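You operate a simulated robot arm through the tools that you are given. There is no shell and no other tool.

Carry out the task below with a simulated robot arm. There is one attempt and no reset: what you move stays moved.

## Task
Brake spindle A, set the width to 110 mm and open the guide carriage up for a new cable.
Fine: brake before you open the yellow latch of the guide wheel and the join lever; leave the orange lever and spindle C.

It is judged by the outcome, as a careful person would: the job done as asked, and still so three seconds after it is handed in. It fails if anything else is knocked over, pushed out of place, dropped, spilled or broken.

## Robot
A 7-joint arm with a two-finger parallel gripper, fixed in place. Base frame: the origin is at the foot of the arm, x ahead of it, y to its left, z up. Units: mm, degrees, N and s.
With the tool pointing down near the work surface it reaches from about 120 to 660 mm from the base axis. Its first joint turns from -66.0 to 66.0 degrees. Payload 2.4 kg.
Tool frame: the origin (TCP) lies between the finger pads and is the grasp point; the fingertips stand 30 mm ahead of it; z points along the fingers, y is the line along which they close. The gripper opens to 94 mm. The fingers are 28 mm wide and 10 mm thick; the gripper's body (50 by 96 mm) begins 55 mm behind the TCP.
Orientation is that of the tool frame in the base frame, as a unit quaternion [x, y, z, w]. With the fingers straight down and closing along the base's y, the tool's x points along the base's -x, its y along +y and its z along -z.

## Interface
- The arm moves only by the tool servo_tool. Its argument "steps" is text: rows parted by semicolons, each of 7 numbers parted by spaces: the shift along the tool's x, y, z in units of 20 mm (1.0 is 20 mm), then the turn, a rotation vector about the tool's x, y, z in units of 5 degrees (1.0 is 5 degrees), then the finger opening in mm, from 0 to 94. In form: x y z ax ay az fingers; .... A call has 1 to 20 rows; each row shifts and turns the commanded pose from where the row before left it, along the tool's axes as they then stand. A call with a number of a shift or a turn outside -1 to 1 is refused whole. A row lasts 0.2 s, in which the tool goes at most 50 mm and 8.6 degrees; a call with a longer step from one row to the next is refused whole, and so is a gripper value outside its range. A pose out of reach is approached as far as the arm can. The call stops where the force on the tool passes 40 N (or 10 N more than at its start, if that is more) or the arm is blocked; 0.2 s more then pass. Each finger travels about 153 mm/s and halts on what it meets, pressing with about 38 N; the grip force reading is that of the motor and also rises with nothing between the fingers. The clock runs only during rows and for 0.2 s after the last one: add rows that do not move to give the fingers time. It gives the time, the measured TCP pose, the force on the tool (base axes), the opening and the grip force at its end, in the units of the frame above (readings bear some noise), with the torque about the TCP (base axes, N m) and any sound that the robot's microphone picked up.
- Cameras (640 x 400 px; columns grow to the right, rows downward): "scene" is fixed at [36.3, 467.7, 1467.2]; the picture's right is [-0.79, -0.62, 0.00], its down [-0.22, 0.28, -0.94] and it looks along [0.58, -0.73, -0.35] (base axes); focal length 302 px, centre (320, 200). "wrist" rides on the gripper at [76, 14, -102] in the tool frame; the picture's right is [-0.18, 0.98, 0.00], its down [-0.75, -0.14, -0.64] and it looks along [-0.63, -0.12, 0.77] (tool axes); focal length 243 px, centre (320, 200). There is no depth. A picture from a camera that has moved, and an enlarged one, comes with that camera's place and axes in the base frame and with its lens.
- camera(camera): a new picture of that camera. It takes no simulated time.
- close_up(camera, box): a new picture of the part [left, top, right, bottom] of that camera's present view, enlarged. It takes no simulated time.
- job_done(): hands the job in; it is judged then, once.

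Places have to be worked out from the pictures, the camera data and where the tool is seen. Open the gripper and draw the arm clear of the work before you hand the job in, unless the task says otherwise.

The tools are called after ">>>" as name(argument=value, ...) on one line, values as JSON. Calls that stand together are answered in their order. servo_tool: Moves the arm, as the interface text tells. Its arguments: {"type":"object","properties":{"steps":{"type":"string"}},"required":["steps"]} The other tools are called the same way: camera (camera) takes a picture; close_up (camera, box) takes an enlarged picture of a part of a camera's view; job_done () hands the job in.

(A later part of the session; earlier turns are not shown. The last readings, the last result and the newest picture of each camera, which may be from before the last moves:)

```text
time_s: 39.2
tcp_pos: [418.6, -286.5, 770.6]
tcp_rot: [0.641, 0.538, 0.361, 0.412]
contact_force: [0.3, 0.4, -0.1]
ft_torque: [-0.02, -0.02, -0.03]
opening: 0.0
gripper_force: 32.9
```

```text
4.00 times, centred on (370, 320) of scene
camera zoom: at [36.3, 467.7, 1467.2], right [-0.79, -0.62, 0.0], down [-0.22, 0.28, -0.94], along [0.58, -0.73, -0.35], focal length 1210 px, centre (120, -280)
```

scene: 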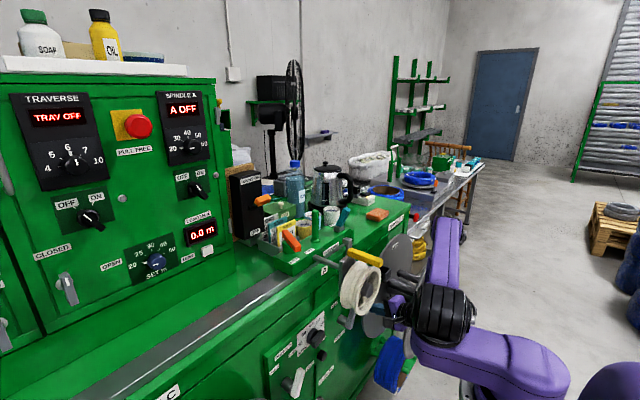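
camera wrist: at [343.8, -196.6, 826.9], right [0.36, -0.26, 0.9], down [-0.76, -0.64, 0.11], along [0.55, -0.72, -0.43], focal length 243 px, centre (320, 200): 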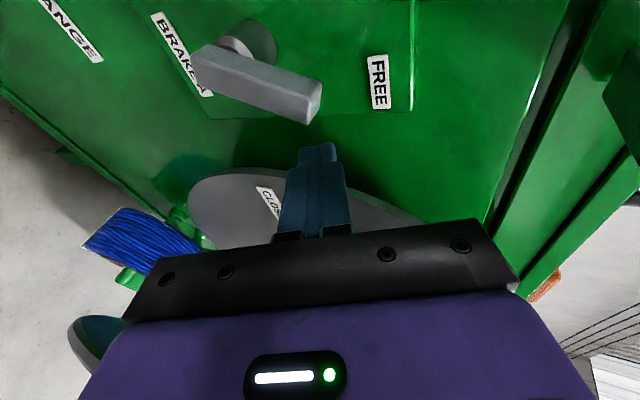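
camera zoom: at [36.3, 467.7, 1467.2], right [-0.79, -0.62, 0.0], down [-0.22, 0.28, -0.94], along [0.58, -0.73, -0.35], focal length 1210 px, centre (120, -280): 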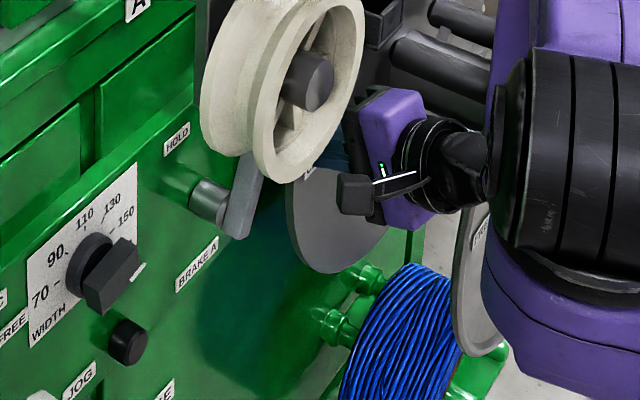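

Fingertip is at about (446,−291,759); a bit high against the handle's end. I lower 12 mm, go 20 mm deeper, then start pushing to +y in small steps.

>>> servo_tool(steps="0 -0.55 0.24 0 0 0 0;0 0 0.4 0 0 0 0;0 0 0.35 0 0 0 0;0.4 -0.03 -0.06 0 0 0 0;0.4 -0.03 -0.06 0 0 0 0;0.4 -0.03 -0.06 0 0 0 0")

>>> camera(camera="wrist")

>>> close_up(camera="scene", box=[310, 270, 430, 370])

```text
time_s: 40.6
tcp_pos: [431.7, -263.4, 753.3]
tcp_rot: [0.642, 0.537, 0.361, 0.411]
contact_force: [-0.2, -0.2, 0.2]
ft_torque: [0.0, -0.02, -0.04]
opening: 0.0
gripper_force: 33.2
```

```text
taken
camera wrist: at [357.3, -173.1, 808.5], right [0.36, -0.26, 0.9], down [-0.76, -0.64, 0.11], along [0.55, -0.72, -0.43], focal length 243 px, centre (320, 200)
```

wrist: 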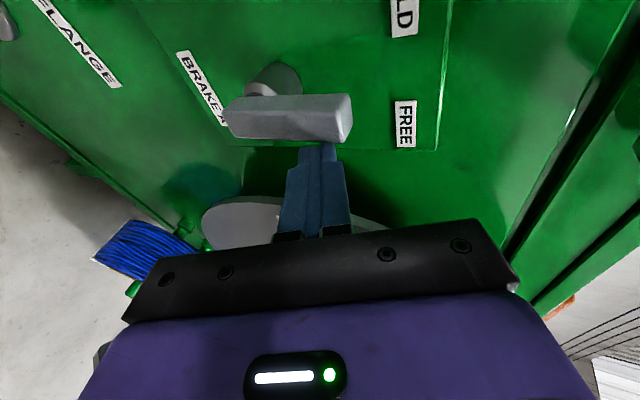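

```text
4.00 times, centred on (370, 320) of scene
camera zoom: at [36.3, 467.6, 1467.2], right [-0.79, -0.62, 0.0], down [-0.22, 0.28, -0.94], along [0.58, -0.73, -0.35], focal length 1210 px, centre (120, -280)
```

zoom: 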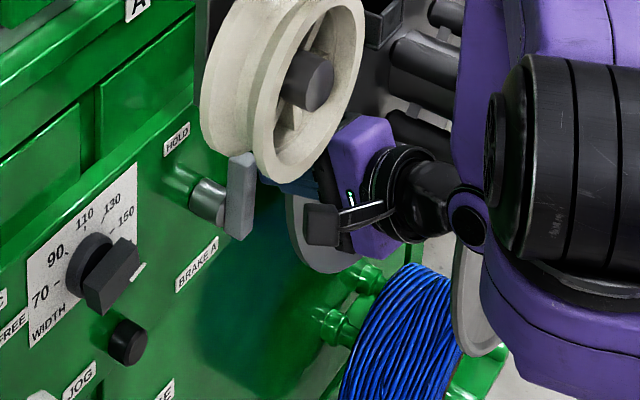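

The lever is moving with almost no force, now nearly upright. I keep pushing toward HOLD.

>>> servo_tool(steps="0.4 -0.03 -0.06 0 0 0 0;0.4 -0.03 -0.06 0 0 0 0;0.4 -0.03 -0.06 0 0 0 0;0.3 -0.03 -0.04 0 0 0 0")

>>> camera(camera="wrist")

>>> close_up(camera="scene", box=[310, 270, 430, 370])

```text
time_s: 41.6
tcp_pos: [432.5, -244.1, 754.4]
tcp_rot: [0.645, 0.531, 0.354, 0.421]
contact_force: [5.9, -38.9, -8.8]
ft_torque: [-0.85, 0.08, -1.03]
opening: 0.0
gripper_force: 32.5
```

```text
taken
camera wrist: at [358.1, -151.5, 809.6], right [0.35, -0.26, 0.9], down [-0.77, -0.62, 0.12], along [0.53, -0.74, -0.42], focal length 243 px, centre (320, 200)
```

wrist: 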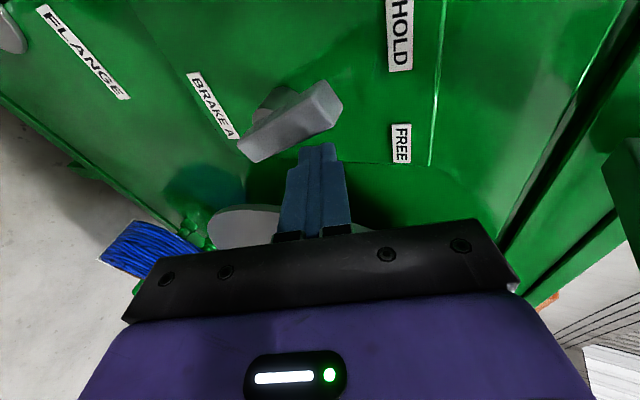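

```text
4.00 times, centred on (370, 320) of scene
camera zoom: at [36.6, 466.8, 1467.5], right [-0.79, -0.62, 0.0], down [-0.22, 0.28, -0.93], along [0.58, -0.73, -0.35], focal length 1210 px, centre (120, -280)
```

zoom: 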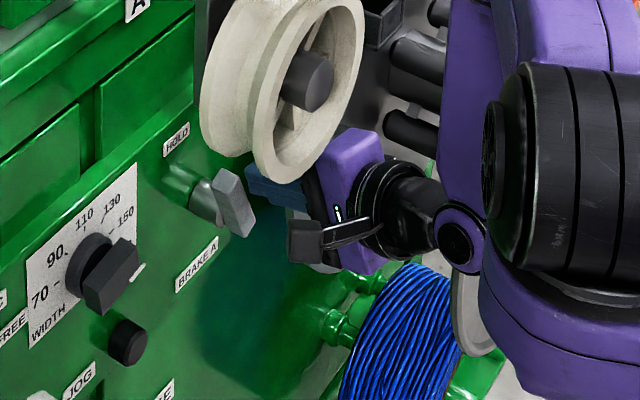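

Force rose to 39 N at the stop; the handle now leans ~26° to HOLD. I back off to −y and check that it stays.

>>> servo_tool(steps="-0.5 0.03 0.07 0 0 0 0;-0.5 0.03 0.07 0 0 0 0;0 0 0 0 0 0 0")

>>> camera(camera="wrist")

>>> close_up(camera="scene", box=[280, 270, 400, 400])

```text
time_s: 42.4
tcp_pos: [433.5, -250.7, 752.6]
tcp_rot: [0.642, 0.539, 0.362, 0.408]
contact_force: [-0.6, 0.7, 0.8]
ft_torque: [-0.02, -0.02, 0.0]
opening: 0.0
gripper_force: 33.4
```

```text
taken
camera wrist: at [357.2, -161.5, 808.4], right [0.36, -0.26, 0.89], down [-0.76, -0.65, 0.11], along [0.55, -0.72, -0.43], focal length 243 px, centre (320, 200)
```

wrist: 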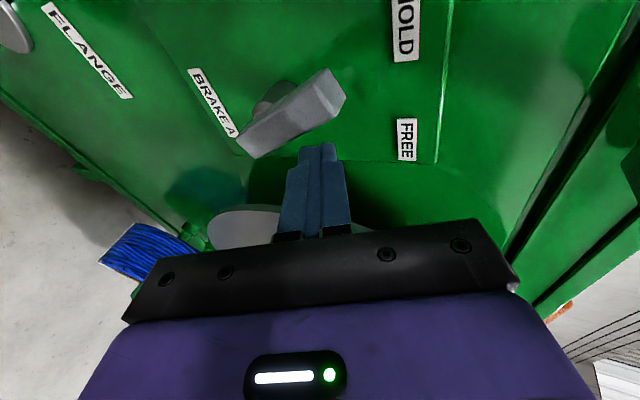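

```text
3.08 times, centred on (340, 335) of scene
camera zoom: at [36.3, 467.7, 1467.2], right [-0.79, -0.62, 0.0], down [-0.22, 0.28, -0.94], along [0.58, -0.73, -0.35], focal length 930 px, centre (258, -215)
```

zoom: 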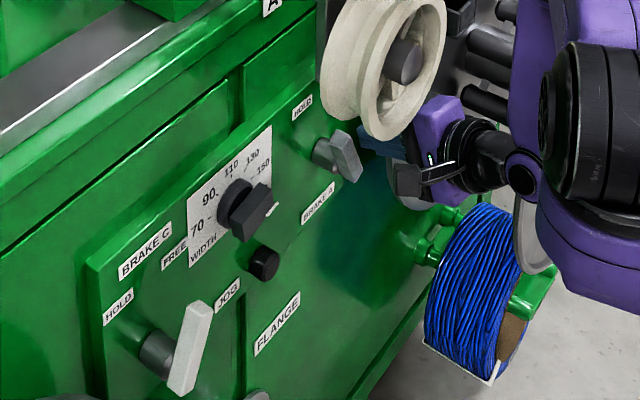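

Brake A holds. Now I look closely at the WIDTH dial.

>>> close_up(camera="scene", box=[290, 310, 350, 350])

>>> close_up(camera="scene", box=[335, 205, 395, 245])

>>> close_up(camera="scene", box=[320, 235, 400, 295])

```text
10.00 times, centred on (320, 330) of scene
camera zoom: at [36.3, 467.7, 1467.2], right [-0.79, -0.62, 0.0], down [-0.22, 0.28, -0.94], along [0.58, -0.73, -0.35], focal length 3024 px, centre (320, -1100)
```

zoom: 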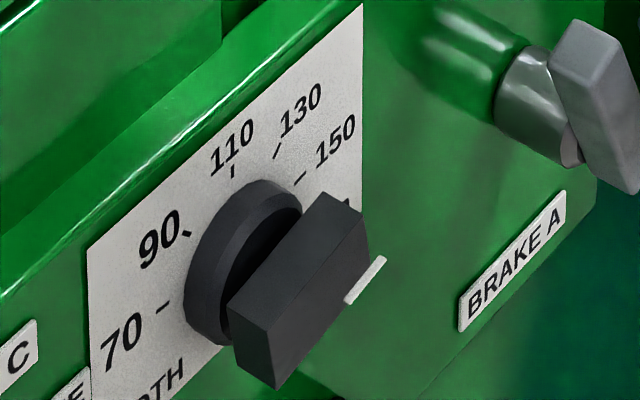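

```text
10.00 times, centred on (365, 225) of scene
camera zoom: at [36.3, 467.7, 1467.2], right [-0.79, -0.62, 0.0], down [-0.22, 0.28, -0.94], along [0.58, -0.73, -0.35], focal length 3024 px, centre (-130, -50)
```

zoom: 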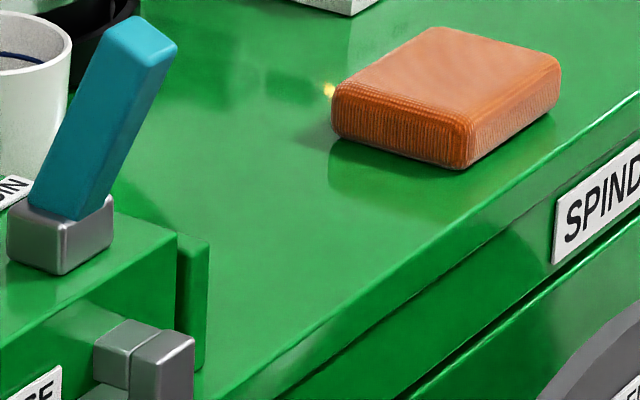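

```text
6.67 times, centred on (360, 265) of scene
camera zoom: at [36.3, 467.7, 1467.2], right [-0.79, -0.62, 0.0], down [-0.22, 0.28, -0.94], along [0.58, -0.73, -0.35], focal length 2016 px, centre (53, -233)
```

zoom: 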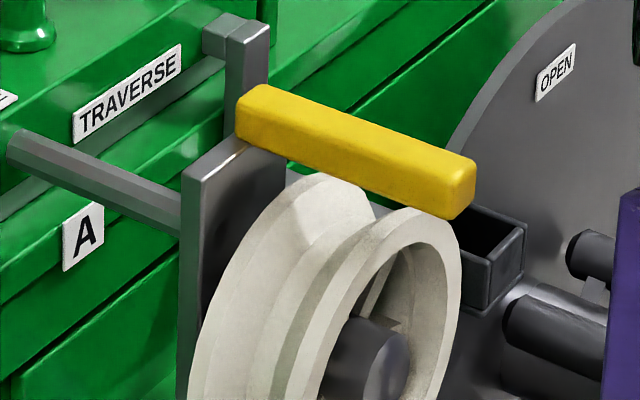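

The dial reads 150 (pointer ~78° right of vertical), 110 is straight up. Plan: back out, return to the left side, and with the tool vertical push the knob bar's tail down with one fingertip, then flush it vertical with the finger's flat side. First, retreat and unwind.

>>> servo_tool(steps="-0.3 0 -0.8 0 0 0 0;-0.4 0 -0.8 0 0 0 0;-0.4 0 -0.8 0 0 0 0;-0.4 0 -0.8 0 0 0 0;0.74 -0.09 0.10 0.4 0.914 -0.407 0;0.71 -0.08 0.10 0.4 0.899 -0.438 0;0.68 -0.08 0.09 0.4 0.883 -0.469 0;0.65 -0.08 0.08 0.4 0.866 -0.5 0;0.62 -0.08 0.06 0.4 0.848 -0.53 0;0.59 -0.08 0.05 0.4 0.829 -0.559 0;0.56 -0.08 0.04 0.4 0.809 -0.588 0;0.53 -0.09 0.02 0.4 0.788 -0.616 0;0.50 -0.09 0.01 0.4 0.766 -0.643 0;0.47 -0.10 -0.01 0.4 0.743 -0.669 0;0.44 -0.11 -0.03 0.4 0.719 -0.695 0;0.41 -0.12 -0.04 0.4 0.695 -0.719 0;0.38 -0.13 -0.06 0.4 0.669 -0.743 0;0.35 -0.14 -0.07 0.4 0.643 -0.766 0")

>>> camera(camera="scene")

>>> camera(camera="wrist")

```text
time_s: 46.2
tcp_pos: [317.5, -147.2, 758.2]
tcp_rot: [0.24, 0.909, 0.332, 0.077]
contact_force: [-0.4, -0.1, -1.7]
ft_torque: [-0.01, 0.0, 0.0]
opening: 0.0
gripper_force: 32.7
```

```text
taken
```

scene: 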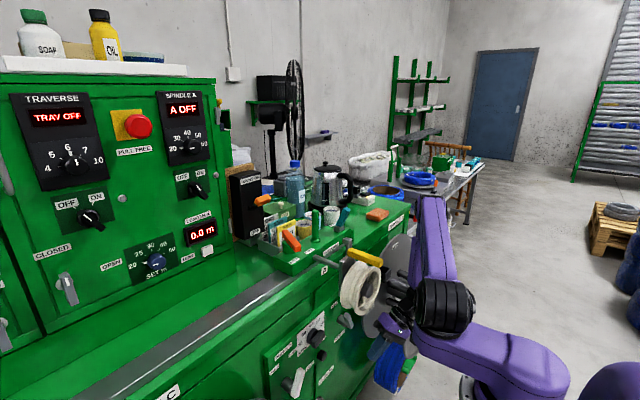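

```text
taken
camera wrist: at [225.3, -156.6, 847.4], right [0.54, 0.56, 0.63], down [0.41, -0.82, 0.39], along [0.74, 0.05, -0.68], focal length 243 px, centre (320, 200)
```

wrist: 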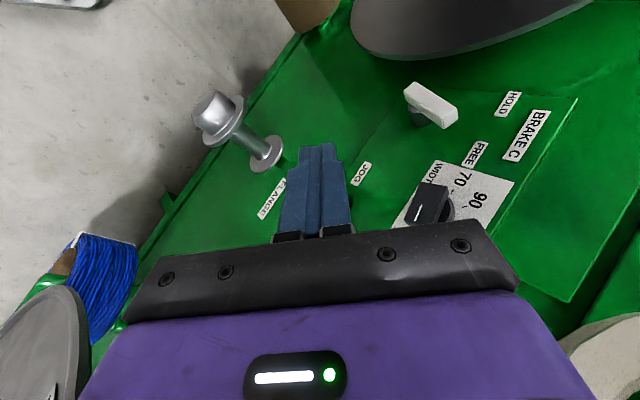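

Same safe place as before. I undo the roll.

>>> servo_tool(steps="0 0 0 0 0 1 0;0 0 0 0 0 1 0;0 0 0 0 0 1 0;0 0 0 0 0 1 0;0 0 0 0 0 1 0;0 0 0 0 0 1 0;0 0 0 0 0 1 0;0 0 0 0 0 1 0;0 0 0 0 0 1 0;0 0 0 0 0 1 0;0 0 0 0 0 1 0;0 0 0 0 0 1 0;0 0 0 0 0 1 0;0 0 0 0 0 1 0;0 0 0 0 0 1 0;0 0 0 0 0 1 0;0 0 0 0 0 1 0;0 0 0 0 0 1 0")

```text
time_s: 50.0
tcp_pos: [318.1, -147.0, 757.9]
tcp_rot: [0.813, 0.471, 0.29, -0.179]
contact_force: [-0.1, -0.9, 0.8]
ft_torque: [0.01, -0.01, 0.01]
opening: 0.0
gripper_force: 33.2
```

Orientation restored. Now I reverse the swing to the hanging pose and start rising.

>>> servo_tool(steps="-0.24 -0.51 0 0.636 -0.3 -0.772 0;-0.24 -0.49 0 0.616 -0.3 -0.788 0;-0.24 -0.48 0 0.595 -0.3 -0.804 0;-0.24 -0.46 0 0.574 -0.3 -0.819 0;-0.24 -0.44 0 0.552 -0.3 -0.834 0;-0.24 -0.42 0 0.53 -0.3 -0.848 0;-0.24 -0.41 0 0.508 -0.3 -0.862 0;-0.24 -0.39 0 0.485 -0.3 -0.875 0;-0.24 -0.37 0 0.462 -0.3 -0.887 0;-0.24 -0.35 0 0.438 -0.3 -0.899 0;-0.24 -0.33 0 0.415 -0.3 -0.910 0;-0.24 -0.31 0 0.391 -0.3 -0.921 0;0.388 -0.016 -0.921 0 0 0 0;0.388 -0.016 -0.921 0 0 0 0;0.388 -0.016 -0.921 0 0 0 0;0.388 -0.016 -0.921 0 0 0 0;0.388 -0.016 -0.921 0 0 0 0;0.388 -0.016 -0.921 0 0 0 0;0.388 -0.016 -0.921 0 0 0 0;0.388 -0.016 -0.921 0 0 0 0")

>>> camera(camera="scene")

```text
time_s: 54.2
tcp_pos: [222.2, -185.7, 889.8]
tcp_rot: [0.486, 0.851, 0.092, -0.176]
contact_force: [-0.3, 0.2, -0.4]
ft_torque: [-0.04, -0.03, 0.02]
opening: 0.1
gripper_force: 32.7
```

```text
taken
```

scene: 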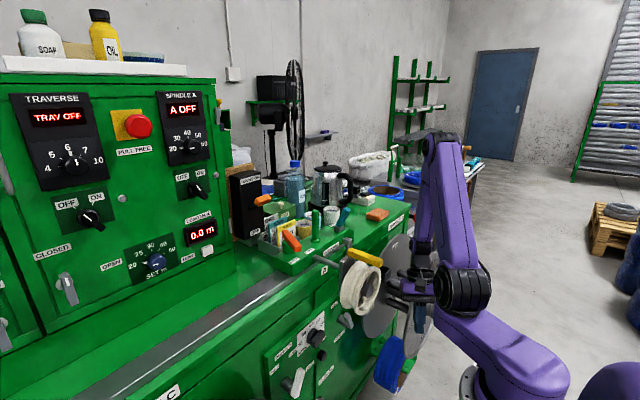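

Continue rising, then start crossing back left in front of the latch.

>>> servo_tool(steps="0.388 -0.016 -0.921 0 0 0 0;0.388 -0.016 -0.921 0 0 0 0;0.388 -0.016 -0.921 0 0 0 0;0.388 -0.016 -0.921 0 0 0 0;0.388 -0.016 -0.921 0 0 0 0;0.388 -0.016 -0.921 0 0 0 0;0.388 -0.016 -0.921 0 0 0 0;0.388 -0.016 -0.921 0 0 0 0;0.388 -0.016 -0.921 0 0 0 0;0.388 -0.016 -0.921 0 0 0 0;0.68 0.654 0.275 0 0 0 0;0.68 0.654 0.275 0 0 0 0;0.68 0.654 0.275 0 0 0 0;0.68 0.654 0.275 0 0 0 0;0.68 0.654 0.275 0 0 0 0;0.68 0.654 0.275 0 0 0 0;0.68 0.654 0.275 0 0 0 0;0.68 0.654 0.275 0 0 0 0;0.68 0.654 0.275 0 0 0 0;0.68 0.654 0.275 0 0 0 0")

>>> camera(camera="scene")

```text
time_s: 58.4
tcp_pos: [260.2, 7.5, 1090.3]
tcp_rot: [0.486, 0.851, 0.091, -0.177]
contact_force: [0.5, -0.3, 0.1]
ft_torque: [-0.03, 0.0, 0.02]
opening: 0.0
gripper_force: 32.5
```

```text
taken
```

scene: 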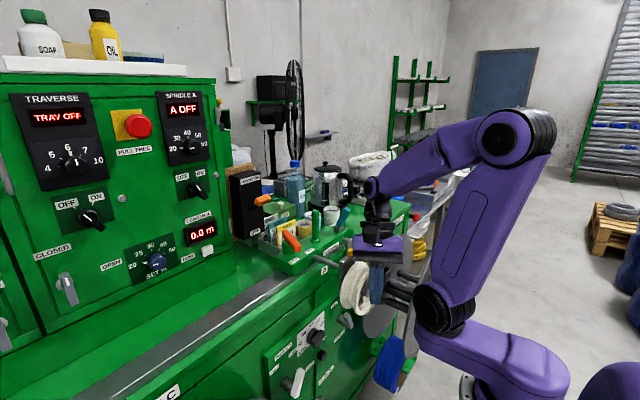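

Reached the left side. I turn the tool back to the plain downward orientation and pitch ~15° forward.

>>> servo_tool(steps="0 -0.33 0 0.413 0 -0.911 0;0 -0.33 0 0.413 0 -0.911 0;0 -0.33 0 0.413 0 -0.911 0;0 -0.33 0 0.413 0 -0.911 0;0 -0.33 0 0.413 0 -0.911 0;0 -0.33 0 0.413 0 -0.911 0;0 -0.33 0 0.413 0 -0.911 0;0 -0.33 0 0.413 0 -0.911 0;0 -0.33 0 0.413 0 -0.911 0;0 -0.33 0 0.413 0 -0.911 0;0 -0.33 0 0.413 0 -0.911 0;0 -0.33 0 0.413 0 -0.911 0;-0.78 0.25 0 0 0.975 0 0;-0.78 0.25 0 0 -0.975 0 0;-0.78 0.25 0 0 -0.975 0 0;-0.78 0.25 0 0 -0.975 0 0;-0.78 0.25 0 0 -0.975 0 0;-0.78 0.25 0 0 -0.975 0 0")

>>> camera(camera="scene")

```text
time_s: 62.2
tcp_pos: [306.5, -27.5, 1058.5]
tcp_rot: [-0.006, 0.999, -0.015, -0.042]
contact_force: [-0.1, 0.7, -0.7]
ft_torque: [-0.05, 0.0, 0.0]
opening: 0.1
gripper_force: 33.0
```

```text
taken
```

scene: 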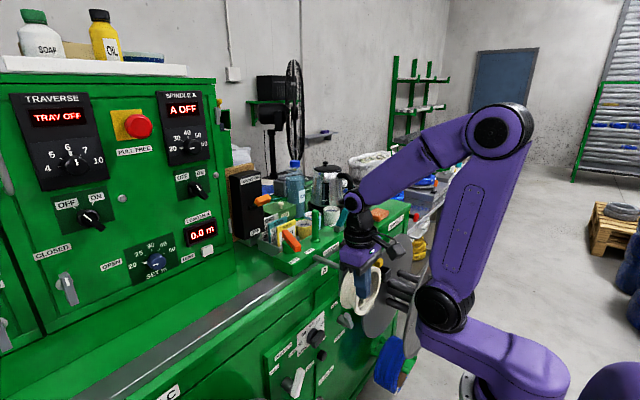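

Slight tilt errors noted; I correct them, pitch to 15° forward, open the fingers fully, move forward to x≈406 and descend left of the wheel.

>>> servo_tool(steps="-1 0.16 0 -0.34 -0.8 0.14 94;-1 0.16 0 0 -0.8 0 94;-0.99 0.16 0.1 0 -0.8 0 94;-0.98 0.16 0.17 0 -0.8 0 94;-0.97 0.15 0.24 0 -0.8 0 94;0.26 0 0.966 0 0 0 94;0.26 0 0.966 0 0 0 94;0.26 0 0.966 0 0 0 94;0.26 0 0.966 0 0 0 94;0.26 0 0.966 0 0 0 94;0.26 0 0.966 0 0 0 94;0.26 0 0.966 0 0 0 94;0.26 0 0.966 0 0 0 94;0.26 0 0.966 0 0 0 94;0.26 0 0.966 0 0 0 94;0.26 0 0.966 0 0 0 94")

>>> camera(camera="wrist")

>>> camera(camera="scene")

```text
time_s: 65.6
tcp_pos: [406.7, -10.9, 831.5]
tcp_rot: [0.002, 0.991, 0.0, 0.132]
contact_force: [-0.4, 0.3, 0.8]
ft_torque: [-0.03, 0.0, -0.02]
opening: 94.2
gripper_force: 0.1
```

```text
taken
camera wrist: at [305.9, 5.1, 911.3], right [0.18, 0.98, 0.05], down [0.56, -0.14, 0.82], along [0.81, -0.12, -0.57], focal length 243 px, centre (320, 200)
```

wrist: 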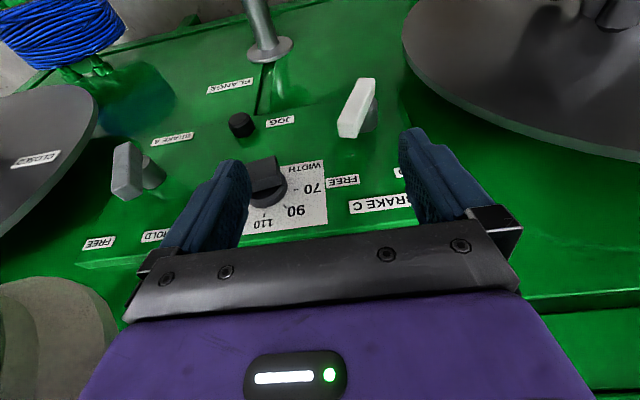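

```text
taken
```

scene: 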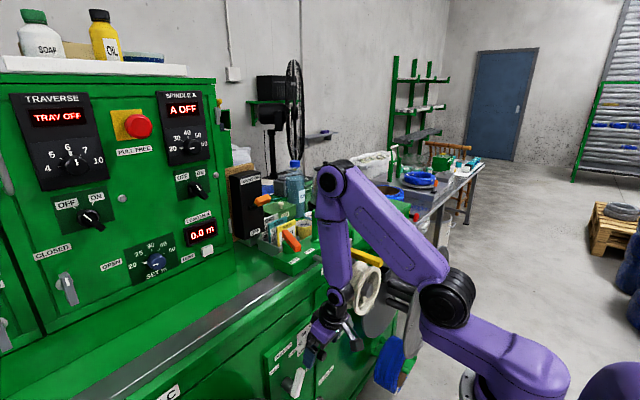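

Now beside the dial, with the arm in the plain configuration. I zoom in on the dial and the right finger.

>>> close_up(camera="wrist", box=[200, 110, 360, 240])

>>> close_up(camera="scene", box=[290, 300, 370, 360])

```text
3.08 times, centred on (280, 175) of wrist
camera zoom: at [305.9, 5.1, 911.3], right [0.18, 0.98, 0.05], down [0.56, -0.14, 0.82], along [0.81, -0.12, -0.57], focal length 746 px, centre (443, 277)
```

zoom: 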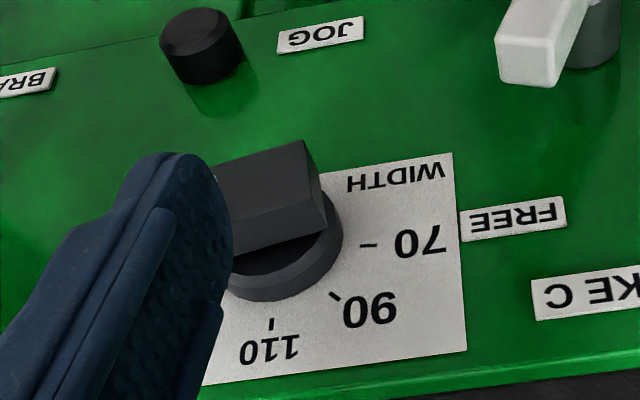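

```text
6.67 times, centred on (330, 330) of scene
camera zoom: at [36.3, 467.7, 1467.2], right [-0.79, -0.62, 0.0], down [-0.22, 0.28, -0.94], along [0.58, -0.73, -0.35], focal length 2016 px, centre (253, -667)
```

zoom: 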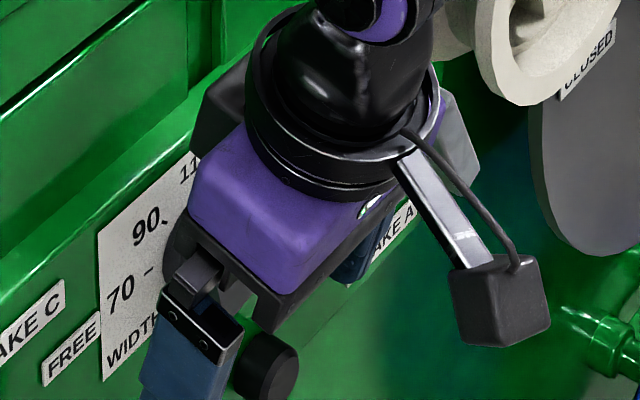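

Bar tail (left end): top corner at about (y −57, z 750), front face x≈479. The right finger (y −68…−58) lines up over the tail. I move forward to bring the fingertip above the tail.

>>> servo_tool(steps="-0.695 0 0.396 0 0 0 94;-0.695 0 0.396 0 0 0 94;-0.695 0 0.396 0 0 0 94;-0.695 0 0.396 0 0 0 94")

>>> camera(camera="wrist")

>>> close_up(camera="wrist", box=[140, 110, 300, 230])

```text
time_s: 66.6
tcp_pos: [467.8, -10.9, 818.4]
tcp_rot: [0.001, 0.991, 0.0, 0.133]
contact_force: [-0.1, -0.3, 0.3]
ft_torque: [-0.03, 0.0, -0.01]
opening: 93.7
gripper_force: 0.0
```

```text
taken
camera wrist: at [367.9, 4.7, 896.3], right [0.18, 0.98, 0.05], down [0.56, -0.14, 0.82], along [0.81, -0.12, -0.57], focal length 243 px, centre (320, 200)
```

wrist: 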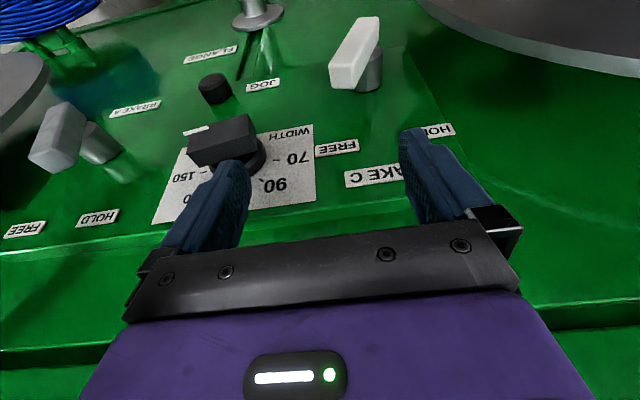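

```text
3.33 times, centred on (220, 170) of wrist
camera zoom: at [367.9, 4.7, 896.3], right [0.18, 0.98, 0.05], down [0.56, -0.14, 0.82], along [0.81, -0.12, -0.57], focal length 809 px, centre (653, 300)
```

zoom: 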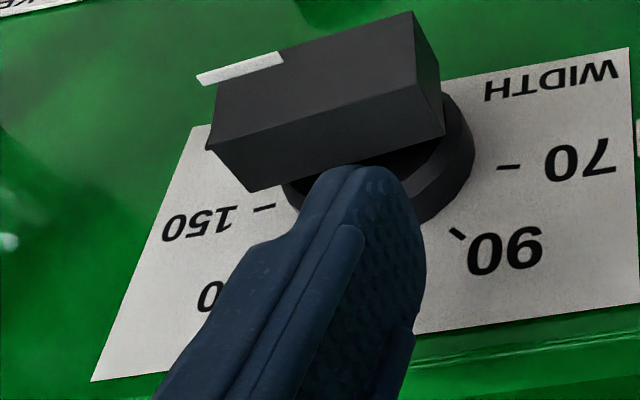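

>>> close_up(camera="wrist", box=[170, 100, 280, 170])

```text
5.71 times, centred on (225, 135) of wrist
camera zoom: at [367.9, 4.7, 896.3], right [0.18, 0.98, 0.05], down [0.56, -0.14, 0.82], along [0.81, -0.12, -0.57], focal length 1386 px, centre (863, 571)
```

zoom: 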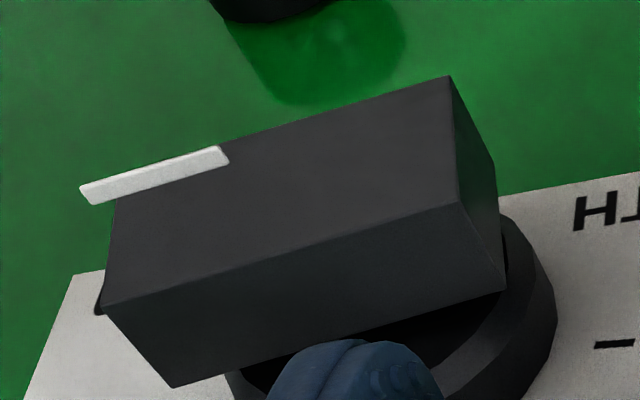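

The finger is above the bar's left (tail) end. I lower it to touch, then press down gently.

>>> servo_tool(steps="0.118 0 0.435 0 0 0 94;0.118 0 0.435 0 0 0 94;0.118 0 0.435 0 0 0 94;0.118 0 0.435 0 0 0 94;0.066 0 0.24 0 0 0 94;0.066 0 0.24 0 0 0 94")

>>> camera(camera="wrist")

>>> close_up(camera="wrist", box=[140, 80, 300, 200])

```text
time_s: 68.0
tcp_pos: [467.7, -9.8, 771.0]
tcp_rot: [0.0, 0.991, 0.0, 0.131]
contact_force: [-1.5, 6.7, 0.7]
ft_torque: [0.12, 0.06, -0.08]
opening: 89.9
gripper_force: 0.0
```

```text
taken
camera wrist: at [367.5, 5.6, 850.0], right [0.18, 0.98, 0.05], down [0.56, -0.14, 0.82], along [0.81, -0.12, -0.58], focal length 243 px, centre (320, 200)
```

wrist: 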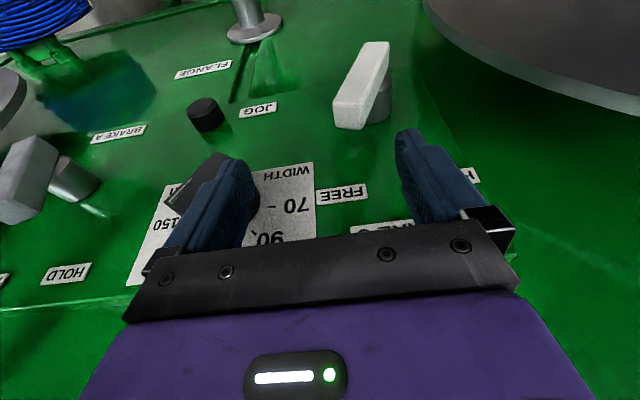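

```text
3.33 times, centred on (220, 140) of wrist
camera zoom: at [367.5, 5.6, 850.0], right [0.18, 0.98, 0.05], down [0.56, -0.14, 0.82], along [0.81, -0.12, -0.58], focal length 809 px, centre (653, 400)
```

zoom: 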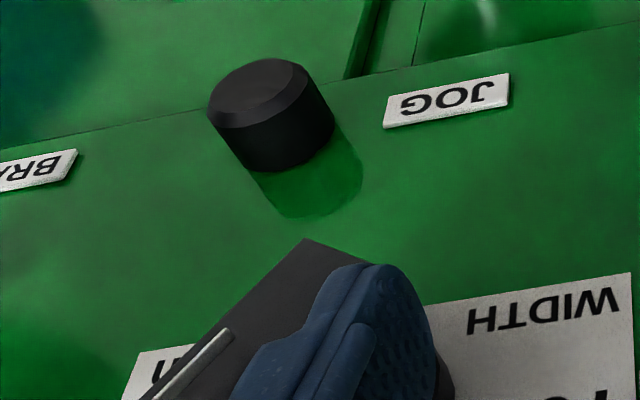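

The knob is turning (about halfway). I keep lowering.

>>> servo_tool(steps="0.066 0 0.24 0 0 0 94;0.066 0 0.24 0 0 0 94;0.066 0 0.24 0 0 0 94")

>>> camera(camera="wrist")

>>> close_up(camera="wrist", box=[140, 80, 300, 200])

```text
time_s: 68.8
tcp_pos: [468.6, -11.6, 756.5]
tcp_rot: [0.0, 0.991, 0.0, 0.132]
contact_force: [-0.1, 1.8, 0.6]
ft_torque: [-0.09, 0.0, -0.03]
opening: 92.8
gripper_force: 0.0
```

```text
taken
camera wrist: at [368.2, 4.7, 835.5], right [0.18, 0.98, 0.05], down [0.56, -0.14, 0.82], along [0.81, -0.12, -0.57], focal length 243 px, centre (320, 200)
```

wrist: 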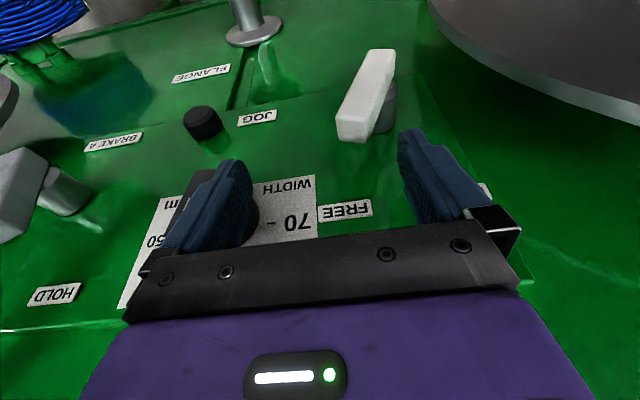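

```text
3.33 times, centred on (220, 140) of wrist
camera zoom: at [368.2, 4.7, 835.5], right [0.18, 0.98, 0.05], down [0.56, -0.14, 0.82], along [0.81, -0.12, -0.57], focal length 809 px, centre (653, 400)
```

zoom: 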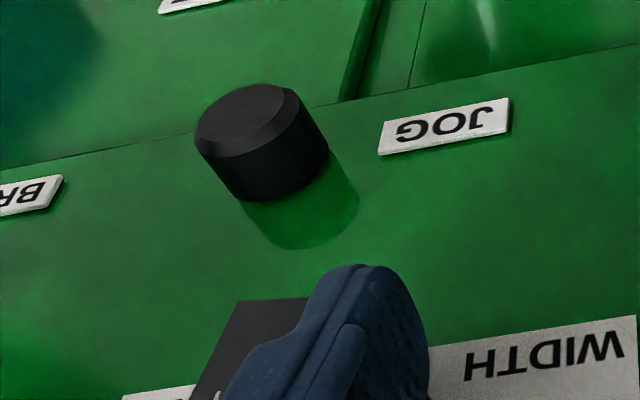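

Nearly upright. I nudge the finger's flat side to the right in small steps to flush it vertical, watching the force.

>>> servo_tool(steps="0 -0.1 0 0 0 0 94;0 -0.1 0 0 0 0 94;0 0 0 0 0 0 94")

>>> close_up(camera="wrist", box=[120, 120, 280, 240])

```text
time_s: 69.6
tcp_pos: [470.0, -14.3, 755.8]
tcp_rot: [0.0, 0.991, -0.001, 0.132]
contact_force: [1.8, 12.8, -0.2]
ft_torque: [0.18, 0.02, 0.2]
opening: 87.0
gripper_force: 0.2
```

```text
3.33 times, centred on (200, 180) of wrist
camera zoom: at [368.0, 1.5, 835.5], right [0.18, 0.98, 0.05], down [0.56, -0.14, 0.82], along [0.81, -0.12, -0.57], focal length 809 px, centre (720, 267)
```

zoom: 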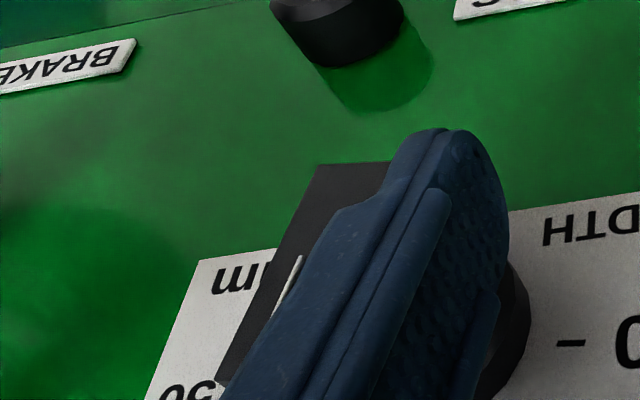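

The finger's outer side is stepped, so "flush" leaves the bar ~7° right of vertical. I roll the tool slightly (wrist to the left) so that the contact line becomes upright.

>>> servo_tool(steps="0 0.15 0 0.35 0 -0.095 94;0 0 0 0.35 0 -0.095 94;0 0 0 0.35 0 -0.095 94;0 0 0 0.35 0 -0.095 94;0 0 0 0 0 0 94")

>>> close_up(camera="wrist", box=[120, 120, 280, 240])

>>> camera(camera="wrist")

```text
time_s: 70.8
tcp_pos: [467.8, -10.8, 756.6]
tcp_rot: [-0.007, 0.989, -0.064, 0.13]
contact_force: [-1.8, 8.4, -5.4]
ft_torque: [0.5, 0.08, 0.0]
opening: 89.2
gripper_force: 0.1
```

```text
3.33 times, centred on (200, 180) of wrist
camera zoom: at [367.6, 14.1, 833.0], right [0.18, 0.98, -0.08], down [0.56, -0.04, 0.83], along [0.81, -0.19, -0.56], focal length 809 px, centre (720, 267)
```

zoom: 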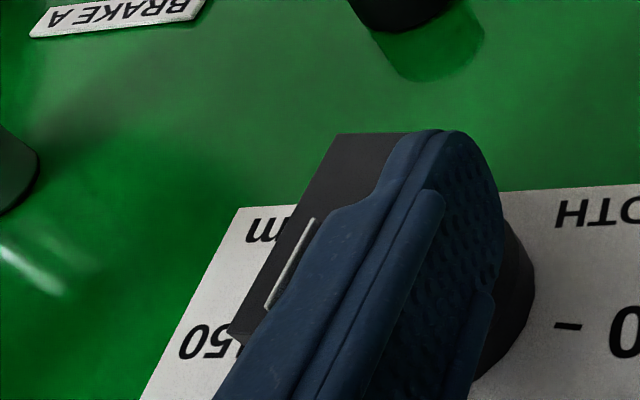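

```text
taken
camera wrist: at [367.6, 14.1, 833.0], right [0.18, 0.98, -0.08], down [0.56, -0.04, 0.83], along [0.81, -0.19, -0.56], focal length 243 px, centre (320, 200)
```

wrist: 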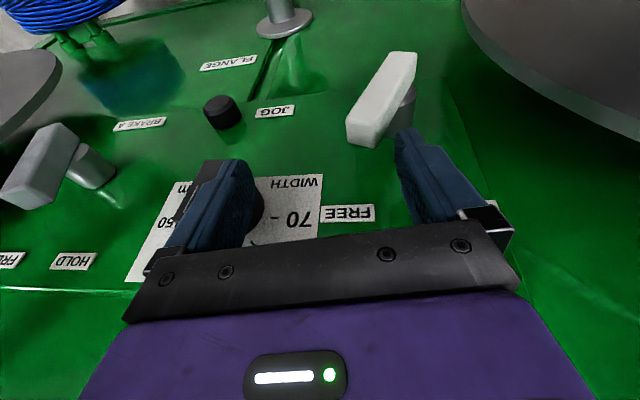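

Bar is now ~4° right of vertical; the step still limits it and the left finger is nearing the white lever. I back off, undo the roll, pull back a little and pitch more so only the fingertip touches the bar's lower end.

>>> servo_tool(steps="0 0.25 0 -0.35 0 0.095 94;0 0 0 -0.35 0 0.095 94;0 0 0 -0.35 0 0.095 94;0 0 0 -0.35 0 0.095 94;0.48 0 -0.13 0 -0.5 0 94;0 0 0 0 -0.5 0 94;0 0 0 0 0 0 94")

>>> close_up(camera="wrist", box=[120, 100, 280, 220])

>>> camera(camera="wrist")

```text
time_s: 72.4
tcp_pos: [458.3, -7.2, 755.7]
tcp_rot: [0.001, 0.985, 0.0, 0.175]
contact_force: [0.2, -0.2, -0.1]
ft_torque: [-0.03, 0.0, -0.02]
opening: 94.0
gripper_force: 0.0
```

```text
3.33 times, centred on (200, 160) of wrist
camera zoom: at [351.2, 8.5, 825.9], right [0.18, 0.98, 0.06], down [0.49, -0.14, 0.86], along [0.86, -0.12, -0.5], focal length 809 px, centre (720, 333)
```

zoom: 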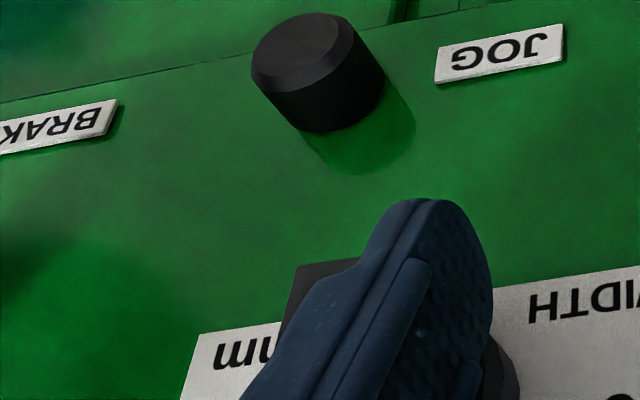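

```text
taken
camera wrist: at [351.2, 8.5, 825.9], right [0.18, 0.98, 0.06], down [0.49, -0.14, 0.86], along [0.86, -0.12, -0.5], focal length 243 px, centre (320, 200)
```

wrist: 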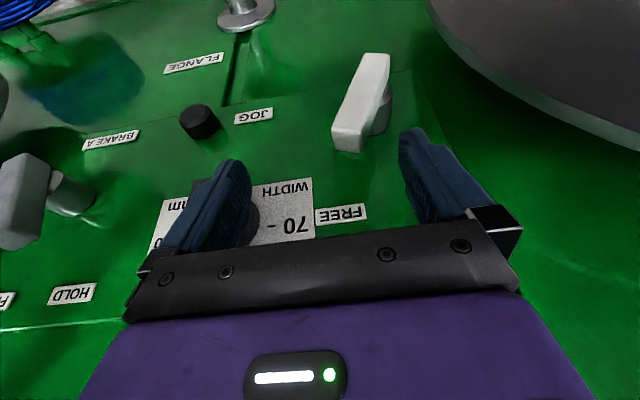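

I step left to get an unobstructed look at the dial angle.

>>> servo_tool(steps="0.5 0 -0.3 0 0 0 94;0.3 0 -0.9 0 0 0 94;0 1 -0.9 0 0 0 94;0 1 -0.3 0 0 0 94")

>>> close_up(camera="wrist", box=[120, 100, 280, 220])

>>> close_up(camera="scene", box=[290, 310, 350, 350])

```text
time_s: 73.4
tcp_pos: [426.2, 33.8, 795.4]
tcp_rot: [0.001, 0.985, -0.001, 0.175]
contact_force: [0.2, -0.1, 0.6]
ft_torque: [-0.02, 0.01, -0.03]
opening: 93.9
gripper_force: 0.0
```

```text
3.33 times, centred on (200, 160) of wrist
camera zoom: at [319.6, 48.9, 865.5], right [0.18, 0.98, 0.06], down [0.49, -0.14, 0.86], along [0.86, -0.12, -0.5], focal length 809 px, centre (720, 333)
```

zoom: 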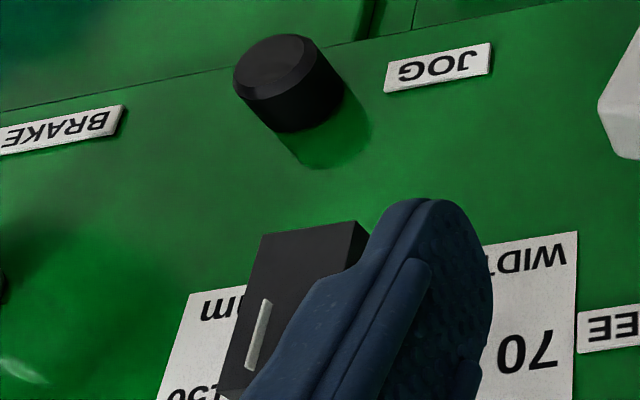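

```text
10.00 times, centred on (320, 330) of scene
camera zoom: at [36.3, 467.6, 1467.2], right [-0.79, -0.62, 0.0], down [-0.22, 0.28, -0.94], along [0.58, -0.73, -0.35], focal length 3024 px, centre (320, -1100)
```

zoom: 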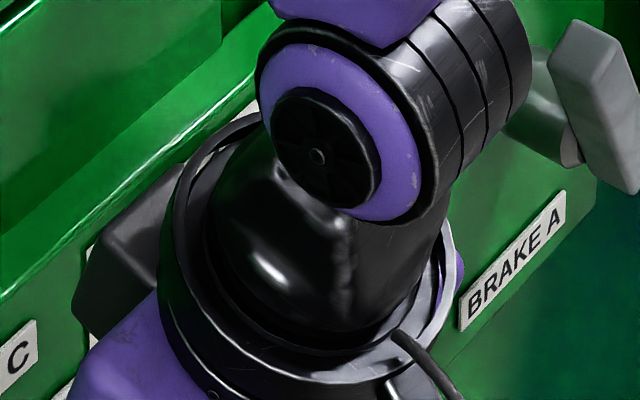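

I back off further for a frontal view of the dial.

>>> servo_tool(steps="0.55 0 -0.84 0 0 0 94;0.55 0 -0.84 0 0 0 94;0.55 -0.6 -0.84 0 0.3 0 94;0.55 -0.6 -0.84 0 0.3 0 94;0.55 -0.6 -0.84 0 0.3 0 94;0.45 -0.6 -0.7 0 0.3 0 94")

>>> camera(camera="wrist")

>>> close_up(camera="wrist", box=[250, 110, 350, 220])

>>> close_up(camera="scene", box=[290, 310, 350, 350])

```text
time_s: 74.8
tcp_pos: [338.9, -14.1, 865.1]
tcp_rot: [0.002, 0.992, 0.001, 0.123]
contact_force: [0.2, 1.1, -0.7]
ft_torque: [0.02, 0.01, 0.01]
opening: 94.0
gripper_force: 0.1
out of reach, approached as far as the arm can: row 3
```

```text
taken
camera wrist: at [240.1, 2.8, 945.7], right [0.18, 0.98, 0.04], down [0.57, -0.14, 0.81], along [0.8, -0.12, -0.59], focal length 243 px, centre (320, 200)
```

wrist: 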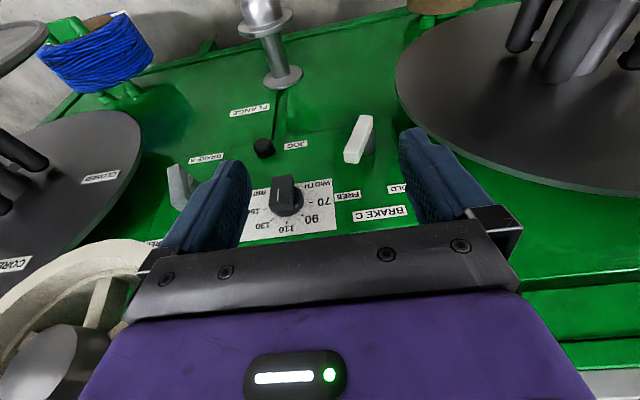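

```text
3.64 times, centred on (300, 165) of wrist
camera zoom: at [240.1, 2.8, 945.7], right [0.18, 0.98, 0.04], down [0.57, -0.14, 0.81], along [0.8, -0.12, -0.59], focal length 882 px, centre (393, 327)
```

zoom: 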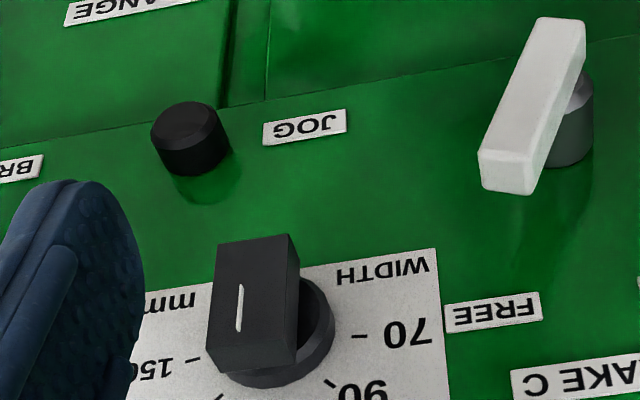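

```text
10.00 times, centred on (320, 330) of scene
camera zoom: at [36.3, 467.7, 1467.2], right [-0.79, -0.62, 0.0], down [-0.22, 0.28, -0.94], along [0.58, -0.73, -0.35], focal length 3024 px, centre (320, -1100)
```

zoom: 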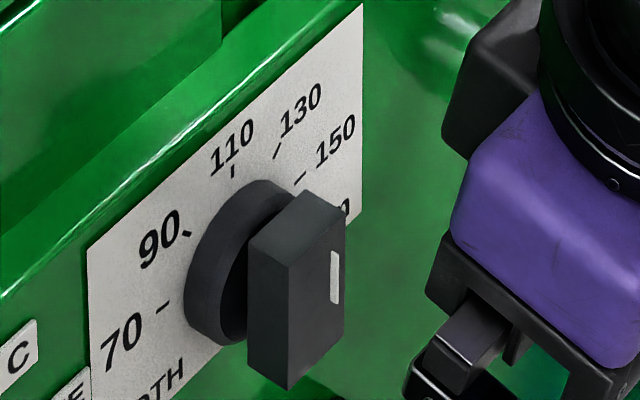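

The knob's white mark now looks upright. I zoom on the tick to check its alignment with 110.

>>> close_up(camera="wrist", box=[245, 165, 345, 240])

>>> close_up(camera="scene", box=[305, 315, 335, 345])

```text
5.33 times, centred on (295, 202) of wrist
camera zoom: at [240.1, 2.8, 945.7], right [0.18, 0.98, 0.04], down [0.57, -0.14, 0.81], along [0.8, -0.12, -0.59], focal length 1294 px, centre (453, 187)
```

zoom: 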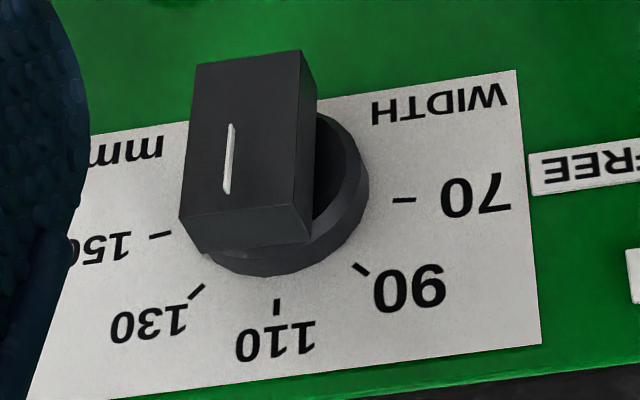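

```text
13.33 times, centred on (320, 330) of scene
camera zoom: at [36.3, 467.7, 1467.2], right [-0.79, -0.62, 0.0], down [-0.22, 0.28, -0.94], along [0.58, -0.73, -0.35], focal length 4032 px, centre (320, -1533)
```

zoom: 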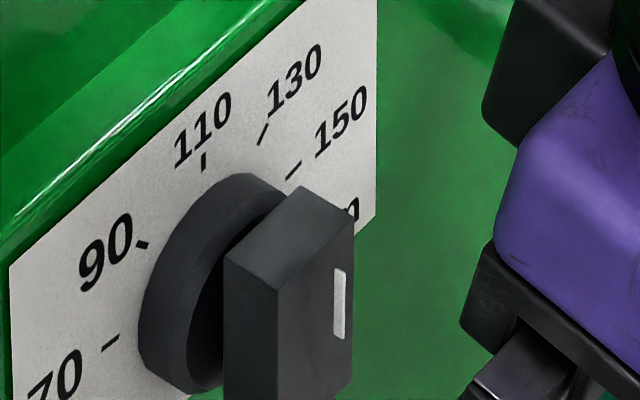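

The bar and mark stand upright at the 110 tick (within about 1°). Width is done. Now I rise clear, straightening the tool, to look at the yellow latch from above.

>>> servo_tool(steps="-0.24 0 -0.97 0 0.94 0 94;-0.16 0 -0.98 0 0.94 0 94;-0.08 0 -1 0 0.94 0 94;0 0 -1 0 0 0 94;0 0 -1 0 0 0 94;0 0 -1 0 0 0 94;0 0 -1 0 0 0 94;0 0 -1 0 0 0 94;0 0 -1 0 0 0 94;0 0 -1 0 0 0 94;0 0 -1 0 0 0 94;0 0 -1 0 0 0 94;0 0 -1 0 0 0 94;0 0 -1 0 0 0 94;0 0 -1 0 0 0 94;0 0 -1 0 0 0 94;0 0 -1 0 0 0 94")

>>> camera(camera="wrist")

>>> camera(camera="scene")

```text
time_s: 78.4
tcp_pos: [327.7, -16.0, 1186.2]
tcp_rot: [0.001, 1.0, 0.013, 0.025]
contact_force: [0.7, 0.2, -0.2]
ft_torque: [-0.01, -0.01, -0.05]
opening: 93.8
gripper_force: 0.1
out of reach, approached as far as the arm can: row 2, 3
```

```text
taken
camera wrist: at [246.0, -3.4, 1285.6], right [0.18, 0.98, 0.03], down [0.72, -0.16, 0.67], along [0.67, -0.1, -0.74], focal length 243 px, centre (320, 200)
```

wrist: 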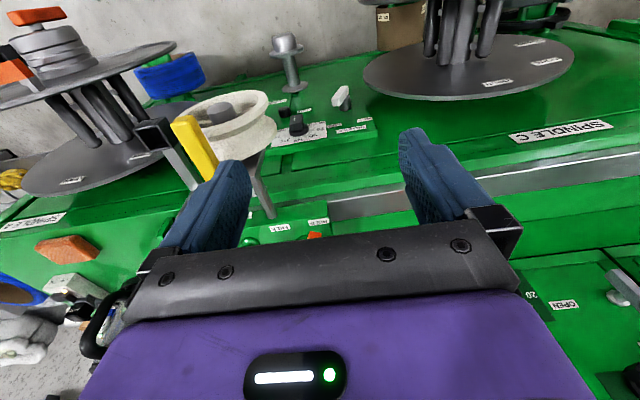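

```text
taken
```

scene: 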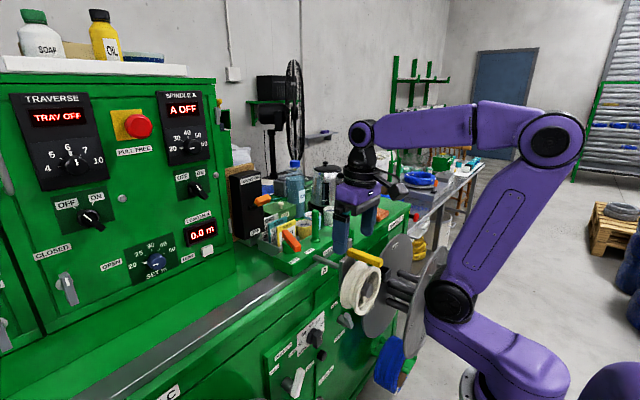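

Clear above everything. I fix the small tilt and move over in front of the latch for a good look.

>>> servo_tool(steps="0.2 -1 0 0.3 0.57 0 94;0.2 -1 0 0 0 0 94;0.2 -1 0 0 0 0 94;0.2 -1 0 0 0 0 94;0.2 -1 0 0 0 0 94;0.2 -1 0 0 0 0 94;0.2 -1 0 0 0 0 94")

>>> camera(camera="wrist")

>>> close_up(camera="wrist", box=[220, 20, 420, 170])

```text
time_s: 80.0
tcp_pos: [297.9, -157.7, 1185.4]
tcp_rot: [0.001, 1.0, -0.001, 0.0]
contact_force: [0.8, 0.4, -0.2]
ft_torque: [0.0, 0.03, -0.03]
opening: 94.0
gripper_force: 0.0
```

```text
taken
camera wrist: at [221.6, -141.6, 1288.7], right [0.19, 0.98, 0.0], down [0.75, -0.14, 0.64], along [0.63, -0.12, -0.77], focal length 243 px, centre (320, 200)
```

wrist: 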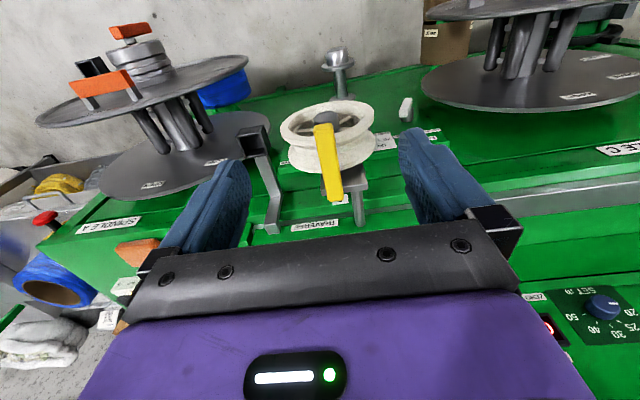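

```text
2.67 times, centred on (320, 95) of wrist
camera zoom: at [221.6, -141.6, 1288.7], right [0.19, 0.98, 0.0], down [0.75, -0.14, 0.64], along [0.63, -0.12, -0.77], focal length 647 px, centre (320, 480)
```

zoom: 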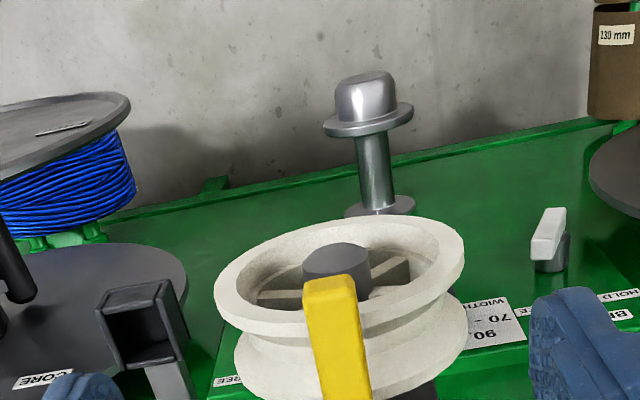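

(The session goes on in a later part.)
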